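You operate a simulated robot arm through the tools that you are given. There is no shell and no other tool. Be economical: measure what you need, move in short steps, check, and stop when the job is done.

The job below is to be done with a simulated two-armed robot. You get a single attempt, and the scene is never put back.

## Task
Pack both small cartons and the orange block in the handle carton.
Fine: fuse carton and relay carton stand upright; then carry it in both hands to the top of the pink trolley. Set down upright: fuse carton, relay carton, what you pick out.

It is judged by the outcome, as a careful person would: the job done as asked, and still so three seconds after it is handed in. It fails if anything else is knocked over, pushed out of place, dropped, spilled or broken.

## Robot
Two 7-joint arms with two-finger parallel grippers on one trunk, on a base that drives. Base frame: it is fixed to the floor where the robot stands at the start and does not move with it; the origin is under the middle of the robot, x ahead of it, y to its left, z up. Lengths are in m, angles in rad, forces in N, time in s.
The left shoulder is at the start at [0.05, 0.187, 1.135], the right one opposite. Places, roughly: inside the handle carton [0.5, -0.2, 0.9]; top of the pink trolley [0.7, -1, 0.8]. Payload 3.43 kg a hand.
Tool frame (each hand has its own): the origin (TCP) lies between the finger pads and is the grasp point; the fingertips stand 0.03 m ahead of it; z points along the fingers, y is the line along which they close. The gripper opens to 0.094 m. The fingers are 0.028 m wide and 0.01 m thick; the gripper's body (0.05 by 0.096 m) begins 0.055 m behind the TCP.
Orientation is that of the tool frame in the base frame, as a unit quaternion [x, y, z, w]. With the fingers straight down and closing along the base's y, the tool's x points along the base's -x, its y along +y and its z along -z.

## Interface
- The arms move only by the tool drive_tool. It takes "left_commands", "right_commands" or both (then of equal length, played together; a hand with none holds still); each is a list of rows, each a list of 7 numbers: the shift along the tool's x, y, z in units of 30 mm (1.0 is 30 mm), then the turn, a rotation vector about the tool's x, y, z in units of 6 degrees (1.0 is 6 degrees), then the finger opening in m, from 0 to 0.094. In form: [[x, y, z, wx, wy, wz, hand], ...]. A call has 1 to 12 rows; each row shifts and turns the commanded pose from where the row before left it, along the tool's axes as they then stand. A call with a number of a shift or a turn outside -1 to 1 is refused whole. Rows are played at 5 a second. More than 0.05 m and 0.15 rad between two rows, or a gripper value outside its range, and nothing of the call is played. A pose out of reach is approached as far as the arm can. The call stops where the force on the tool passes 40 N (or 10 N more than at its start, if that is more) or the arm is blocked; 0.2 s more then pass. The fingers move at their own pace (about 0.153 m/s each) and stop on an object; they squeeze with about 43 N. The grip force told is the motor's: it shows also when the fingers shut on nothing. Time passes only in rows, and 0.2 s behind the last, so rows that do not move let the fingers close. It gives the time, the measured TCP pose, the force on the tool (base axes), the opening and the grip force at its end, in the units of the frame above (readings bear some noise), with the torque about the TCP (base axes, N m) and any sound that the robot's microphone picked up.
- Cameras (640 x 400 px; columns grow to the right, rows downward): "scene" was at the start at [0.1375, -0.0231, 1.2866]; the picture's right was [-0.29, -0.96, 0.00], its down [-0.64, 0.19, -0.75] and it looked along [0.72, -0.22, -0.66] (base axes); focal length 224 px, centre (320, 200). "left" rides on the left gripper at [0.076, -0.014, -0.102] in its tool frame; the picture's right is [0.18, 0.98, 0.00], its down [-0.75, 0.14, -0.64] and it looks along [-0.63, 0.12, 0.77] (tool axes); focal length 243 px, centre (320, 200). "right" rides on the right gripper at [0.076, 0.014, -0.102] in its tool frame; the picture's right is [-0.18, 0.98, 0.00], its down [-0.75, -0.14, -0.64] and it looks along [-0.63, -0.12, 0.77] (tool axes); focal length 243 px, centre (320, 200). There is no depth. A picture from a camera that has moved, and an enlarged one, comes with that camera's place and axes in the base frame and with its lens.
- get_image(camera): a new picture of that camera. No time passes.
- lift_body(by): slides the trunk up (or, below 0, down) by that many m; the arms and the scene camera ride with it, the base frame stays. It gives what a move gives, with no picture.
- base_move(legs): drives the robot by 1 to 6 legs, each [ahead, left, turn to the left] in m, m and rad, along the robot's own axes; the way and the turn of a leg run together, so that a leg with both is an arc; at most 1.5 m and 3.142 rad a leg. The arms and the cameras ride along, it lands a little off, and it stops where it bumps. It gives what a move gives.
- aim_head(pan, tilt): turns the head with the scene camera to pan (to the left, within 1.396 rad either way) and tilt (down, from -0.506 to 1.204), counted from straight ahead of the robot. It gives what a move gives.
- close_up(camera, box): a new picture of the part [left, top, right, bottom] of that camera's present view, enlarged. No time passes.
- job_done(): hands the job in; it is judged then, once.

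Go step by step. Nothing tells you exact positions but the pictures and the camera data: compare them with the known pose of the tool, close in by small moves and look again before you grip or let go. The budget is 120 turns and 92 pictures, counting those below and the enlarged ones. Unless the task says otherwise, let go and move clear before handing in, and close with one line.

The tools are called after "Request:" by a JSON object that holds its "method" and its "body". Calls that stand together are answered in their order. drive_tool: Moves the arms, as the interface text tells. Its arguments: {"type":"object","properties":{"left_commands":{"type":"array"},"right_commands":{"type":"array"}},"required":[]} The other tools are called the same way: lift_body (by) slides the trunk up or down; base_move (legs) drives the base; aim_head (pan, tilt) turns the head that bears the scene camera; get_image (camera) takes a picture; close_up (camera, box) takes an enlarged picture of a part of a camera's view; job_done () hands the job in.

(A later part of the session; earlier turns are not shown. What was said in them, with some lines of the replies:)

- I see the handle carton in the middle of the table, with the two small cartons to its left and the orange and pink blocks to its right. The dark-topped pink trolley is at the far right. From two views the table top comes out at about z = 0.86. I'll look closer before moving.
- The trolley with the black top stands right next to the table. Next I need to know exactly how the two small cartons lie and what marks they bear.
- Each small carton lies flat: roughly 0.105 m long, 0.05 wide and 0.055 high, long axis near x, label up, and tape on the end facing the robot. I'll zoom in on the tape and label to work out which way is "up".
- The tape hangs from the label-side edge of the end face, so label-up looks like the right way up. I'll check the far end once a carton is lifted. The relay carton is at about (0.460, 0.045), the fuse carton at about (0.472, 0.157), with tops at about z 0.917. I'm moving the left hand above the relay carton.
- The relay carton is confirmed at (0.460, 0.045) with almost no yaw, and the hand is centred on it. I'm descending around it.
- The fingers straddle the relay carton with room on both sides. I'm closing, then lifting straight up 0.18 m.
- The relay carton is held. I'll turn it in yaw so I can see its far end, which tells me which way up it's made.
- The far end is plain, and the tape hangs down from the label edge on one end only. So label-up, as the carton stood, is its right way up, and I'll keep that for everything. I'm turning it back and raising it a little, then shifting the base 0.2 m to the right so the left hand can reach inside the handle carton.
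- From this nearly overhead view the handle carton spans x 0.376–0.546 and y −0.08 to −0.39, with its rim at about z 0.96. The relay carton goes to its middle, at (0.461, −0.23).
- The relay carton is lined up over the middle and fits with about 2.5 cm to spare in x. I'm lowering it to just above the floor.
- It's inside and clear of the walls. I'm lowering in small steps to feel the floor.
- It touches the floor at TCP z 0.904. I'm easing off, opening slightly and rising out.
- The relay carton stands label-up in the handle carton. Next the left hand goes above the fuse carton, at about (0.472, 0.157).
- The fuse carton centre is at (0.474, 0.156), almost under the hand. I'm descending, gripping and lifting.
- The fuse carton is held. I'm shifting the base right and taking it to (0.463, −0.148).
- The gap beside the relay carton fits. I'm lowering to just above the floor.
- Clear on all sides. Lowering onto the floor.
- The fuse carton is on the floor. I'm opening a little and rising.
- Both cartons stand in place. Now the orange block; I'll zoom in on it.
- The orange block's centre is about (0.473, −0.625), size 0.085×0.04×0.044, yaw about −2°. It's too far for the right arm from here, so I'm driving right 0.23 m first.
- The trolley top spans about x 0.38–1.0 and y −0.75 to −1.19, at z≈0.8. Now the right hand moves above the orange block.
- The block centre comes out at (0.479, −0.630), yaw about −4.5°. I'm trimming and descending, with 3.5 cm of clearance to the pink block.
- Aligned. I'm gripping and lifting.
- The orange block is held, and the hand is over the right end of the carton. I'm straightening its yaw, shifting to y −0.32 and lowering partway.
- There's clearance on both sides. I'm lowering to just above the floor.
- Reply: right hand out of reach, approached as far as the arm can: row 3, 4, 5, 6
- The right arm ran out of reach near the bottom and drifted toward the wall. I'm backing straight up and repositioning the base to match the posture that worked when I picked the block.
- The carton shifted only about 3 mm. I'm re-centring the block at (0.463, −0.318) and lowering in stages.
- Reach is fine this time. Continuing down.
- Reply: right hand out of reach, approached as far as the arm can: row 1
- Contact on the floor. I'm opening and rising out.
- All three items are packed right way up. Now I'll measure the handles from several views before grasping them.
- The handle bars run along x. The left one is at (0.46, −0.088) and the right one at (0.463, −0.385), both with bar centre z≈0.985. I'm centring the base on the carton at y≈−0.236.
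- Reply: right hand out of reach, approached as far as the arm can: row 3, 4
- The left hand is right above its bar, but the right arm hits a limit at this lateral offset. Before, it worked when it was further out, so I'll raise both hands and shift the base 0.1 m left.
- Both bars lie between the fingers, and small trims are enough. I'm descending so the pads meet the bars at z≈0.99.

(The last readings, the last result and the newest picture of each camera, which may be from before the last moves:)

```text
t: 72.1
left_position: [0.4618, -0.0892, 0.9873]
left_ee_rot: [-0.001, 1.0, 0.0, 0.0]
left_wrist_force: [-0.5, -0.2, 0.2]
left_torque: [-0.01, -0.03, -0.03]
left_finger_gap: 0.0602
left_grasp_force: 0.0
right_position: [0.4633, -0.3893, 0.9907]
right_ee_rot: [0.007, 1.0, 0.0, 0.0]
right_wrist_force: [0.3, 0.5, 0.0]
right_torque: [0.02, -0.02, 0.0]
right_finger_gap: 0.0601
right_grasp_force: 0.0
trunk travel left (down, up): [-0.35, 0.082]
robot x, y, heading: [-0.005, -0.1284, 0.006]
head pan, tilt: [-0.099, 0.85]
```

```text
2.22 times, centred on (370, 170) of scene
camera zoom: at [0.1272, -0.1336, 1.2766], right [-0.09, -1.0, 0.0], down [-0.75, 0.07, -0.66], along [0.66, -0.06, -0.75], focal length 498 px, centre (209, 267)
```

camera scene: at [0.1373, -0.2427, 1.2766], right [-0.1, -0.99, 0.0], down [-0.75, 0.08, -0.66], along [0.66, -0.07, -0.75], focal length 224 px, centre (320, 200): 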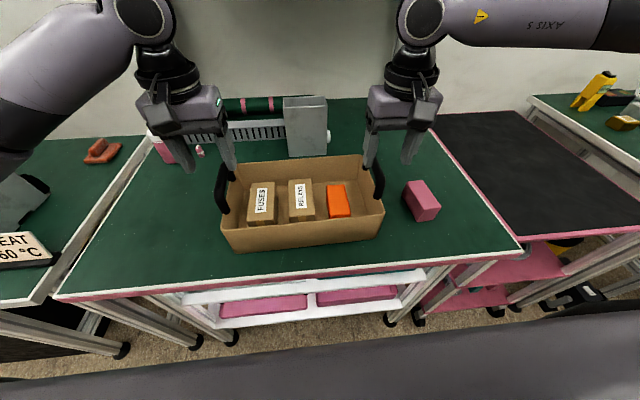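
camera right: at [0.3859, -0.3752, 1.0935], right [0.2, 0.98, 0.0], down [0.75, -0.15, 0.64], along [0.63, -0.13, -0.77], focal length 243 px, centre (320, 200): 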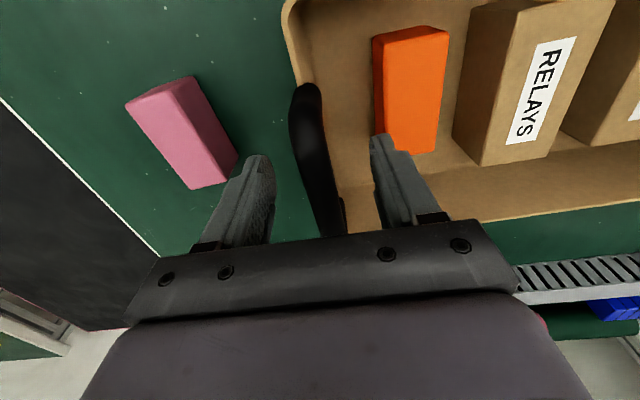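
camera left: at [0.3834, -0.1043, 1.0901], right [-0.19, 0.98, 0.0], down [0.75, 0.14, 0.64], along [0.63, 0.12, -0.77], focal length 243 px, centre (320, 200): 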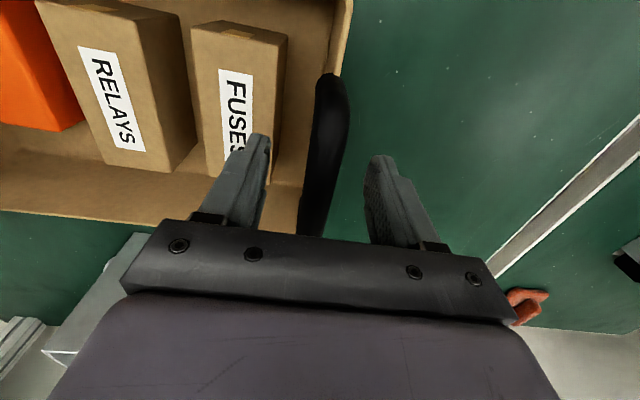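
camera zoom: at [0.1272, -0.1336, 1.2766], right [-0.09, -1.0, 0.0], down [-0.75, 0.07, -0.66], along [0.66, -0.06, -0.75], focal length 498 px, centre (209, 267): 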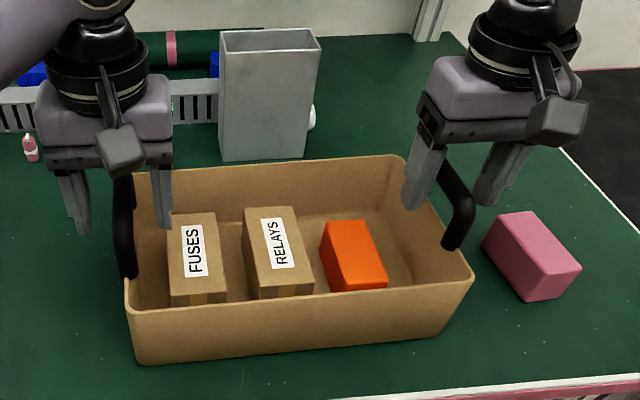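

Bars are centred between the pads. I'm closing both grippers.

Request:
{"method": "drive_tool", "body": {"left_commands": [[0, 0, 0, 0, 0, 0, 0.005], [0, 0, 0, 0, 0, 0, 0.005], [0, 0, 0, 0, 0, 0, 0.005], [0, 0, 0, 0, 0, 0, 0.005]], "right_commands": [[0, 0, 0, 0, 0, 0, 0.005], [0, 0, 0, 0, 0, 0, 0.005], [0, 0, 0, 0, 0, 0, 0.005], [0, 0, 0, 0, 0, 0, 0.005]]}}

Request:
{"method": "lift_body", "body": {"by": 0.02}}

Request:
{"method": "get_image", "body": {"camera": "scene"}}

```text
t: 73.1
left_position: [0.4616, -0.0893, 0.9891]
left_ee_rot: [-0.004, 1.0, 0.001, 0.001]
left_wrist_force: [5.8, 8.1, 0.4]
left_torque: [0.05, -0.03, 0.52]
left_finger_gap: 0.0192
left_grasp_force: 42.6
right_position: [0.4624, -0.3912, 0.9902]
right_ee_rot: [0.005, 1.0, -0.001, 0.0]
right_wrist_force: [-5.0, -8.7, 2.8]
right_torque: [-0.07, -0.12, 1.3]
right_finger_gap: 0.0178
right_grasp_force: 43.2
trunk travel left (down, up): [-0.35, 0.082]
robot x, y, heading: [-0.0076, -0.126, 0.004]
head pan, tilt: [-0.099, 0.85]
```

```text
t: 73.8
left_position: [0.4627, -0.0889, 1.0075]
left_ee_rot: [-0.002, 1.0, 0.001, 0.001]
left_wrist_force: [7.4, 11.4, -4.7]
left_torque: [0.02, -0.08, 0.69]
left_finger_gap: 0.0192
left_grasp_force: 42.8
right_position: [0.4626, -0.3905, 1.0097]
right_ee_rot: [0.006, 1.0, -0.001, -0.002]
right_wrist_force: [-6.5, -11.2, -3.6]
right_torque: [-0.16, 0.15, 1.27]
right_finger_gap: 0.0177
right_grasp_force: 43.2
trunk travel left (down, up): [-0.37, 0.062]
robot x, y, heading: [-0.0067, -0.132, 0.005]
head pan, tilt: [-0.099, 0.85]
```

```text
30 pictures are left
camera scene: at [0.1282, -0.1337, 1.2964], right [-0.09, -1.0, 0.0], down [-0.75, 0.07, -0.66], along [0.66, -0.06, -0.75], focal length 224 px, centre (320, 200)
```

scene: 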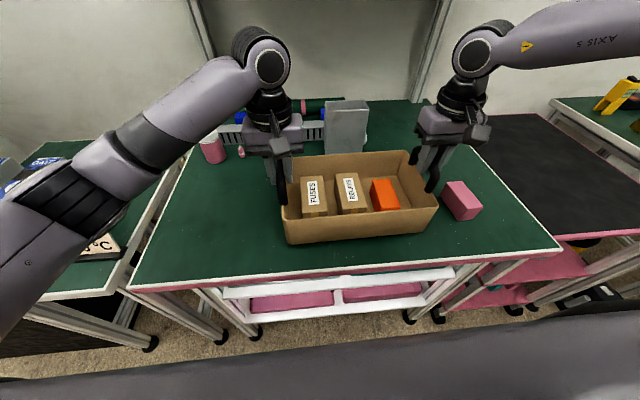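

The carton hangs level in both hands. I'm raising it further to clear the pink block.

Request:
{"method": "lift_body", "body": {"by": 0.06}}

Request:
{"method": "base_move", "body": {"legs": [[0, -0.35, 0]]}}

Request:
{"method": "get_image", "body": {"camera": "scene"}}

```text
t: 74.8
left_position: [0.463, -0.09, 1.0675]
left_ee_rot: [-0.002, 1.0, 0.001, -0.001]
left_wrist_force: [6.1, 16.7, -4.6]
left_torque: [0.04, -0.08, 0.67]
left_finger_gap: 0.0188
left_grasp_force: 43.2
right_position: [0.4643, -0.3908, 1.0713]
right_ee_rot: [0.005, 1.0, 0.0, -0.001]
right_wrist_force: [-6.7, -16.1, -5.3]
right_torque: [-0.18, 0.14, 1.23]
right_finger_gap: 0.0178
right_grasp_force: 42.3
trunk travel left (down, up): [-0.43, 0.002]
robot x, y, heading: [-0.0056, -0.127, 0.005]
head pan, tilt: [-0.099, 0.85]
```

```text
t: 77.0
left_position: [0.4647, -0.4349, 1.0674]
left_ee_rot: [-0.003, 1.0, 0.002, -0.001]
left_wrist_force: [5.6, 17.8, -4.3]
left_torque: [0.07, 0.01, 0.58]
left_finger_gap: 0.0182
left_grasp_force: 43.3
right_position: [0.4657, -0.7367, 1.0707]
right_ee_rot: [0.004, 1.0, 0.0, -0.001]
right_wrist_force: [-5.8, -17.8, -3.5]
right_torque: [-0.19, 0.08, 1.24]
right_finger_gap: 0.0176
right_grasp_force: 43.1
trunk travel left (down, up): [-0.43, 0.002]
robot x, y, heading: [-0.0047, -0.4766, 0.012]
head pan, tilt: [-0.099, 0.85]
```

```text
29 pictures are left
camera scene: at [0.131, -0.481, 1.3564], right [-0.09, -1.0, 0.0], down [-0.75, 0.07, -0.66], along [0.66, -0.06, -0.75], focal length 224 px, centre (320, 200)
```

scene: 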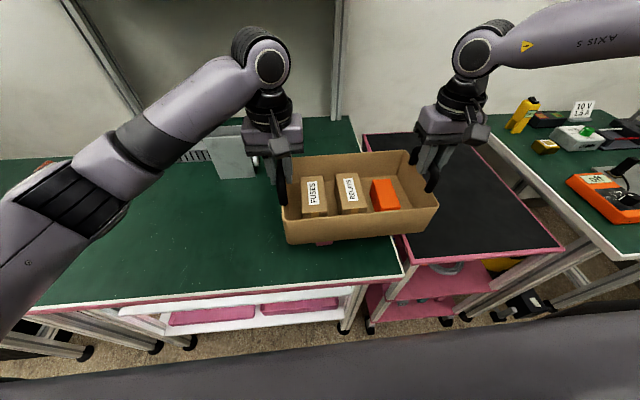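

I'm carrying on to the right. I first ease the sideways squeeze between the hands slightly, then drive until the carton is centred over the trolley at y≈−0.96.

Request:
{"method": "drive_tool", "body": {"left_commands": [[0, 0.04, 0, 0, 0, 0, 0.005], [0, 0, 0, 0, 0, 0, 0.005]], "right_commands": [[0, -0.04, 0, 0, 0, 0, 0.005], [0, 0, 0, 0, 0, 0, 0.005]]}}

Request:
{"method": "base_move", "body": {"legs": [[0, -0.375, -0.01]]}}

Request:
{"method": "get_image", "body": {"camera": "scene"}}

```text
t: 77.6
left_position: [0.4663, -0.435, 1.0675]
left_ee_rot: [-0.004, 1.0, 0.0, 0.0]
left_wrist_force: [8.0, -9.5, -4.2]
left_torque: [-0.01, 0.04, 0.74]
left_finger_gap: 0.0178
left_grasp_force: 43.2
right_position: [0.4664, -0.7367, 1.0696]
right_ee_rot: [0.002, 1.0, 0.0, -0.002]
right_wrist_force: [-7.1, 9.1, -3.0]
right_torque: [0.13, 0.04, 1.42]
right_finger_gap: 0.0173
right_grasp_force: 42.8
trunk travel left (down, up): [-0.43, 0.002]
robot x, y, heading: [-0.0024, -0.4757, 0.01]
head pan, tilt: [-0.099, 0.85]
```

```text
t: 80.0
left_position: [0.4678, -0.8186, 1.0682]
left_ee_rot: [0.0, 1.0, -0.001, 0.0]
left_wrist_force: [6.2, -20.2, -3.6]
left_torque: [-0.13, 0.17, 0.64]
left_finger_gap: 0.018
left_grasp_force: 42.7
right_position: [0.4672, -1.1203, 1.0707]
right_ee_rot: [0.009, 1.0, -0.001, -0.001]
right_wrist_force: [-6.3, 18.8, -3.8]
right_torque: [0.24, -0.07, 1.22]
right_finger_gap: 0.0176
right_grasp_force: 42.8
trunk travel left (down, up): [-0.43, 0.002]
robot x, y, heading: [-0.0014, -0.8542, 0.003]
head pan, tilt: [-0.099, 0.85]
```

```text
28 pictures are left
camera scene: at [0.1331, -0.8612, 1.3564], right [-0.1, -1.0, 0.0], down [-0.75, 0.07, -0.66], along [0.66, -0.06, -0.75], focal length 224 px, centre (320, 200)
```

scene: 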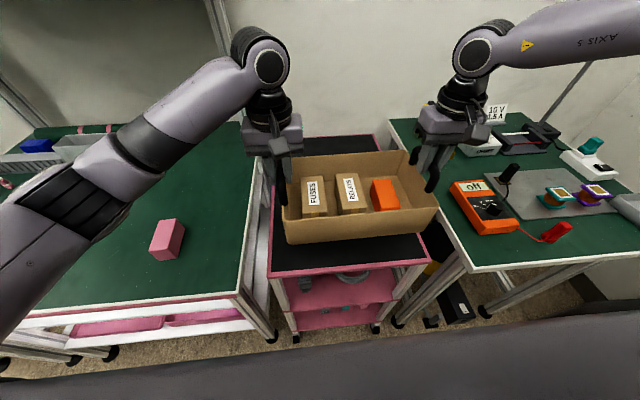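

The carton is centred over the trolley sideways but needs to go 5–7 cm further in. Before driving forward I'll look down to see the gap between base and trolley.

Request:
{"method": "aim_head", "body": {"pan": 0.0, "tilt": 1.2}}

Request:
{"method": "get_image", "body": {"camera": "scene"}}

```text
t: 80.9
left_position: [0.4677, -0.8181, 1.067]
left_ee_rot: [0.0, 1.0, -0.001, 0.0]
left_wrist_force: [6.6, -1.8, -3.9]
left_torque: [-0.01, -0.05, 0.71]
left_finger_gap: 0.0178
left_grasp_force: 43.3
right_position: [0.4656, -1.1199, 1.0704]
right_ee_rot: [0.008, 1.0, 0.0, -0.003]
right_wrist_force: [-6.4, 3.1, -3.8]
right_torque: [0.0, 0.09, 1.32]
right_finger_gap: 0.0175
right_grasp_force: 42.5
trunk travel left (down, up): [-0.43, 0.002]
robot x, y, heading: [-0.0012, -0.8539, 0.005]
head pan, tilt: [0.0, 1.201]
```

```text
27 pictures are left
camera scene: at [0.1113, -0.853, 1.3328], right [0.0, -1.0, 0.0], down [-0.93, 0.0, -0.36], along [0.36, 0.0, -0.93], focal length 224 px, centre (320, 200)
```

scene: 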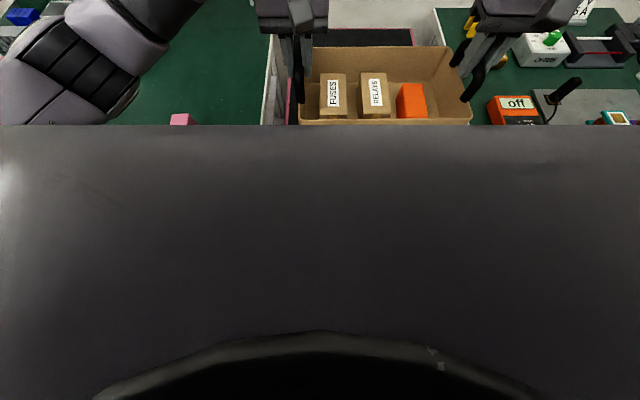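

The base can safely advance 0.055 m, since it then keeps the same gap it had to the table at the start. That puts the carton at x≈0.44–0.61, fully over the trolley.

Request:
{"method": "base_move", "body": {"legs": [[0.055, 0.008, 0]]}}

Request:
{"method": "aim_head", "body": {"pan": -0.1, "tilt": 0.85}}

Request:
{"method": "get_image", "body": {"camera": "scene"}}

```text
t: 81.8
left_position: [0.5123, -0.8111, 1.0677]
left_ee_rot: [-0.001, 1.0, 0.0, 0.0]
left_wrist_force: [1.7, -0.9, -3.9]
left_torque: [-0.06, 0.36, -0.11]
left_finger_gap: 0.0173
left_grasp_force: 43.2
right_position: [0.5107, -1.113, 1.0693]
right_ee_rot: [0.004, 1.0, -0.001, -0.004]
right_wrist_force: [-3.5, 0.4, -4.1]
right_torque: [0.07, -0.31, 0.73]
right_finger_gap: 0.0171
right_grasp_force: 42.9
trunk travel left (down, up): [-0.43, 0.002]
robot x, y, heading: [0.0457, -0.847, 0.003]
head pan, tilt: [0.0, 1.201]
stopped in leg 1: the robot was blocked; the commanded pose is now the measured one
```

```text
t: 82.7
left_position: [0.513, -0.8111, 1.0673]
left_ee_rot: [-0.001, 1.0, -0.001, 0.002]
left_wrist_force: [4.9, -0.6, -4.2]
left_torque: [0.04, 0.04, 0.22]
left_finger_gap: 0.0175
left_grasp_force: 43.0
right_position: [0.5114, -1.113, 1.07]
right_ee_rot: [0.004, 1.0, -0.001, -0.003]
right_wrist_force: [-3.2, 1.3, -3.2]
right_torque: [0.0, 0.0, 1.1]
right_finger_gap: 0.0172
right_grasp_force: 43.0
trunk travel left (down, up): [-0.43, 0.002]
robot x, y, heading: [0.0407, -0.8477, -0.0]
head pan, tilt: [-0.099, 0.85]
```

```text
26 pictures are left
camera scene: at [0.1784, -0.8541, 1.3564], right [-0.1, -1.0, 0.0], down [-0.75, 0.07, -0.66], along [0.66, -0.06, -0.75], focal length 224 px, centre (320, 200)
```

scene: 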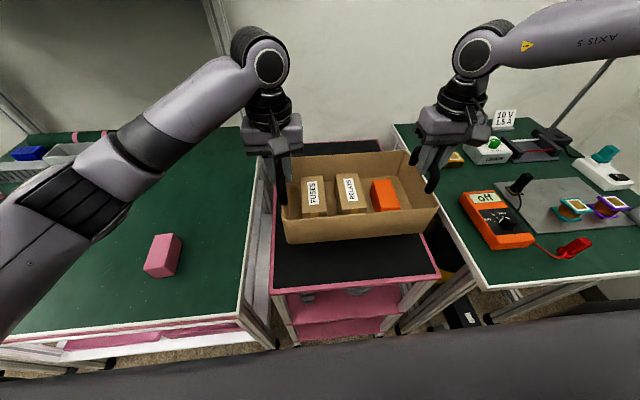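

The base touched something at x≈0.045 and stopped. The trolley corners measure unchanged (near edge x≈0.38), so the carton at x 0.43–0.60 is fully over it. I'm lowering with the trunk.

Request:
{"method": "lift_body", "body": {"by": -0.1}}

Request:
{"method": "get_image", "body": {"camera": "scene"}}

```text
t: 84.0
left_position: [0.5125, -0.8106, 0.9673]
left_ee_rot: [-0.001, 1.0, -0.001, 0.001]
left_wrist_force: [4.5, -2.0, -3.8]
left_torque: [-0.05, -0.19, 0.45]
left_finger_gap: 0.0174
left_grasp_force: 43.0
right_position: [0.5112, -1.1131, 0.9697]
right_ee_rot: [0.007, 1.0, 0.0, -0.003]
right_wrist_force: [-5.2, 1.1, -3.4]
right_torque: [-0.05, 0.24, 1.15]
right_finger_gap: 0.0174
right_grasp_force: 43.0
trunk travel left (down, up): [-0.33, 0.102]
robot x, y, heading: [0.0481, -0.8473, 0.005]
head pan, tilt: [-0.099, 0.85]
```

```text
25 pictures are left
camera scene: at [0.1782, -0.8541, 1.2565], right [-0.1, -1.0, 0.0], down [-0.75, 0.07, -0.66], along [0.66, -0.06, -0.75], focal length 224 px, centre (320, 200)
```

scene: 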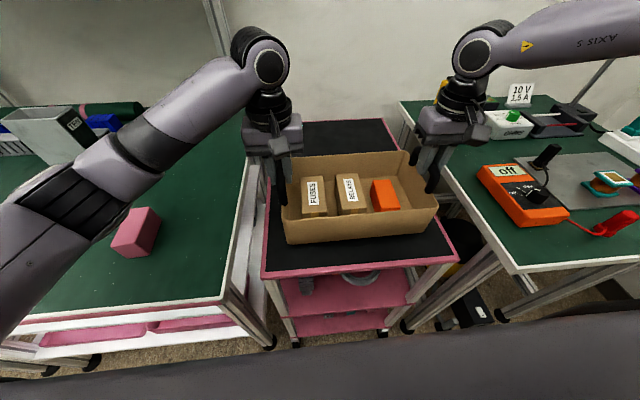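

Request:
{"method": "lift_body", "body": {"by": -0.03}}

Request:
{"method": "lift_body", "body": {"by": -0.005}}

```text
t: 84.8
left_position: [0.5128, -0.8123, 0.9421]
left_ee_rot: [0.0, 1.0, -0.002, 0.004]
left_wrist_force: [9.7, -1.4, 19.6]
left_torque: [-0.14, 1.11, 0.41]
left_finger_gap: 0.0175
left_grasp_force: 43.0
right_position: [0.5112, -1.1138, 0.9434]
right_ee_rot: [0.007, 1.0, -0.001, 0.0]
right_wrist_force: [-2.6, -4.4, 11.2]
right_torque: [-0.28, 1.07, 1.22]
right_finger_gap: 0.0173
right_grasp_force: 42.5
trunk travel left (down, up): [-0.3, 0.132]
robot x, y, heading: [0.0451, -0.8464, 0.001]
head pan, tilt: [-0.099, 0.85]
```

```text
t: 85.2
left_position: [0.5123, -0.8116, 0.9412]
left_ee_rot: [-0.001, 1.0, -0.004, 0.007]
left_wrist_force: [-3.9, 2.0, 7.1]
left_torque: [0.01, 0.39, 0.25]
left_finger_gap: 0.0176
left_grasp_force: 43.1
right_position: [0.5121, -1.1132, 0.9437]
right_ee_rot: [0.004, 1.0, -0.001, 0.002]
right_wrist_force: [-6.4, -2.4, 9.7]
right_torque: [0.01, -0.09, 1.02]
right_finger_gap: 0.0174
right_grasp_force: 42.8
trunk travel left (down, up): [-0.298, 0.134]
robot x, y, heading: [0.0427, -0.849, -0.001]
head pan, tilt: [-0.099, 0.85]
stopped: the force on the tool passed its limit (the readings are from after the stop); the commanded pose is now the measured one
```

Contact at a hand height of about 0.942, so the trolley top is near 0.81. I'll check that it's seated flat before releasing.

Request:
{"method": "close_up", "body": {"camera": "scene", "box": [240, 100, 480, 300]}}

Request:
{"method": "get_image", "body": {"camera": "right"}}

Request:
{"method": "get_image", "body": {"camera": "left"}}

```text
2.00 times, centred on (360, 200) of scene
camera zoom: at [0.1757, -0.854, 1.2242], right [-0.1, -1.0, 0.0], down [-0.75, 0.07, -0.66], along [0.66, -0.07, -0.75], focal length 448 px, centre (240, 200)
```

zoom: 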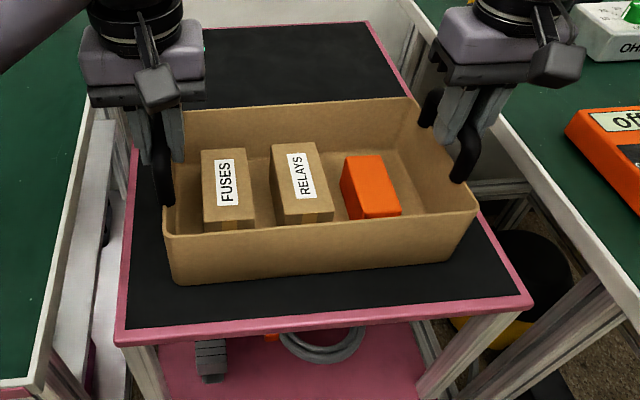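

```text
23 pictures are left
camera right: at [0.4332, -1.0984, 1.0451], right [0.19, 0.98, 0.0], down [0.75, -0.15, 0.65], along [0.63, -0.13, -0.76], focal length 243 px, centre (320, 200)
```

right: 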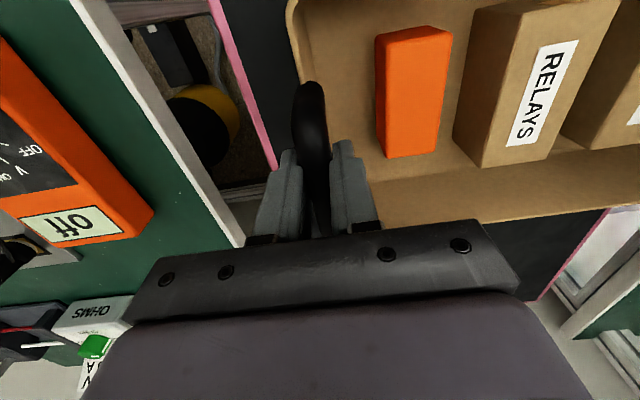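

```text
22 pictures are left
camera left: at [0.4338, -0.825, 1.0426], right [-0.19, 0.98, -0.01], down [0.74, 0.15, 0.65], along [0.64, 0.11, -0.76], focal length 243 px, centre (320, 200)
```

left: 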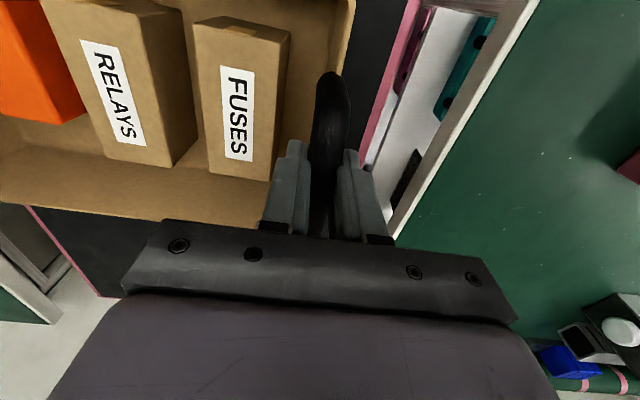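

It's seated flat and well inside the trolley edges. I'm releasing both hands together and rising straight up.

Request:
{"method": "drive_tool", "body": {"left_commands": [[0, 0, 0, 0, 0, 0, 0.06], [0, 0, 0, 0, 0, 0, 0.06], [0, 0, -0.4, 0, 0, 0, 0.06], [0, 0, -0.8, 0, 0, 0, 0.06], [0, 0, -0.9, 0, 0, 0, 0.06], [0, 0, -0.9, 0, 0, 0, 0.06], [0, 0, -0.9, 0, 0, 0, 0.06], [0, 0, 0, 0, 0, 0, 0.06]], "right_commands": [[0, 0, 0, 0, 0, 0, 0.06], [0, 0, 0, 0, 0, 0, 0.06], [0, 0, -0.4, 0, 0, 0, 0.06], [0, 0, -0.8, 0, 0, 0, 0.06], [0, 0, -0.9, 0, 0, 0, 0.06], [0, 0, -0.9, 0, 0, 0, 0.06], [0, 0, -0.9, 0, 0, 0, 0.06], [0, 0, 0, 0, 0, 0, 0.06]]}}

Request:
{"method": "get_image", "body": {"camera": "scene"}}

```text
t: 87.0
left_position: [0.5133, -0.811, 1.0572]
left_ee_rot: [-0.001, 1.0, -0.004, 0.005]
left_wrist_force: [-0.1, 0.0, 1.2]
left_torque: [0.02, 0.02, 0.02]
left_finger_gap: 0.0598
left_grasp_force: 0.1
right_position: [0.5145, -1.1167, 1.0587]
right_ee_rot: [0.007, 1.0, -0.001, 0.001]
right_wrist_force: [-0.4, -0.7, 0.8]
right_torque: [0.02, 0.0, 0.01]
right_finger_gap: 0.0598
right_grasp_force: 0.0
trunk travel left (down, up): [-0.298, 0.134]
robot x, y, heading: [0.0421, -0.8497, -0.003]
head pan, tilt: [-0.099, 0.85]
```

```text
21 pictures are left
camera scene: at [0.1781, -0.8541, 1.2243], right [-0.1, -1.0, 0.0], down [-0.75, 0.07, -0.66], along [0.66, -0.06, -0.75], focal length 224 px, centre (320, 200)
```

scene: 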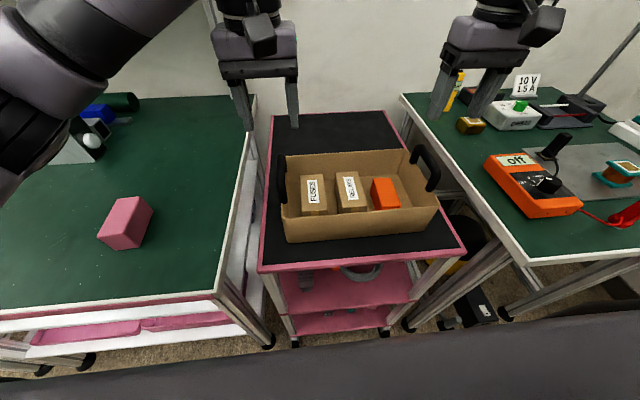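

The carton stands on the trolley with all three items upright in it, and both hands are clear. I'll back the base off a little and take a last look.

Request:
{"method": "base_move", "body": {"legs": [[-0.1, 0, 0]]}}

Request:
{"method": "get_image", "body": {"camera": "scene"}}

```text
t: 88.1
left_position: [0.4142, -0.8109, 1.0577]
left_ee_rot: [-0.001, 1.0, -0.004, 0.007]
left_wrist_force: [-0.6, -0.8, -0.8]
left_torque: [0.0, 0.0, 0.03]
left_finger_gap: 0.0599
left_grasp_force: 0.0
right_position: [0.4144, -1.1148, 1.0578]
right_ee_rot: [0.006, 1.0, -0.001, 0.002]
right_wrist_force: [-0.6, 0.5, -0.5]
right_torque: [0.01, -0.05, -0.01]
right_finger_gap: 0.06
right_grasp_force: 0.1
trunk travel left (down, up): [-0.298, 0.134]
robot x, y, heading: [-0.0561, -0.8481, 0.004]
head pan, tilt: [-0.099, 0.85]
```

```text
20 pictures are left
camera scene: at [0.0791, -0.8541, 1.2244], right [-0.1, -1.0, 0.0], down [-0.75, 0.07, -0.66], along [0.66, -0.06, -0.75], focal length 224 px, centre (320, 200)
```

scene: 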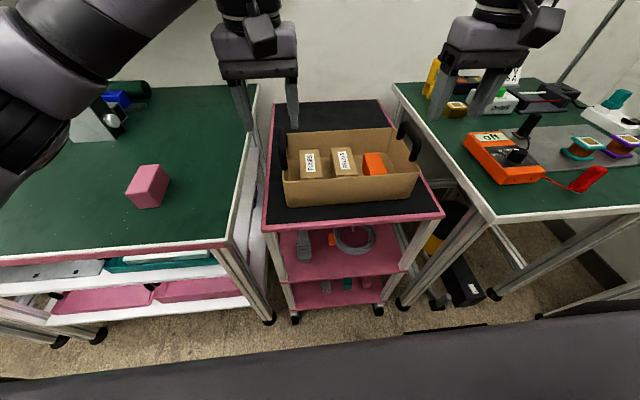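

The carton is stable on the trolley, nothing else in view is disturbed, and the hands are clear, so I'm handing in.

Request:
{"method": "job_done", "body": {}}

```text
The job is handed in.
```

The fuse carton, relay carton and orange block are packed in the handle carton. I carried it in both hands to the top of the pink trolley and set it down level. I took "upright" to mean label up, as the two small cartons were lying at the start, not stood on end. On the way in, the base bumped something at the trolley and stopped, but the trolley measured unmoved.
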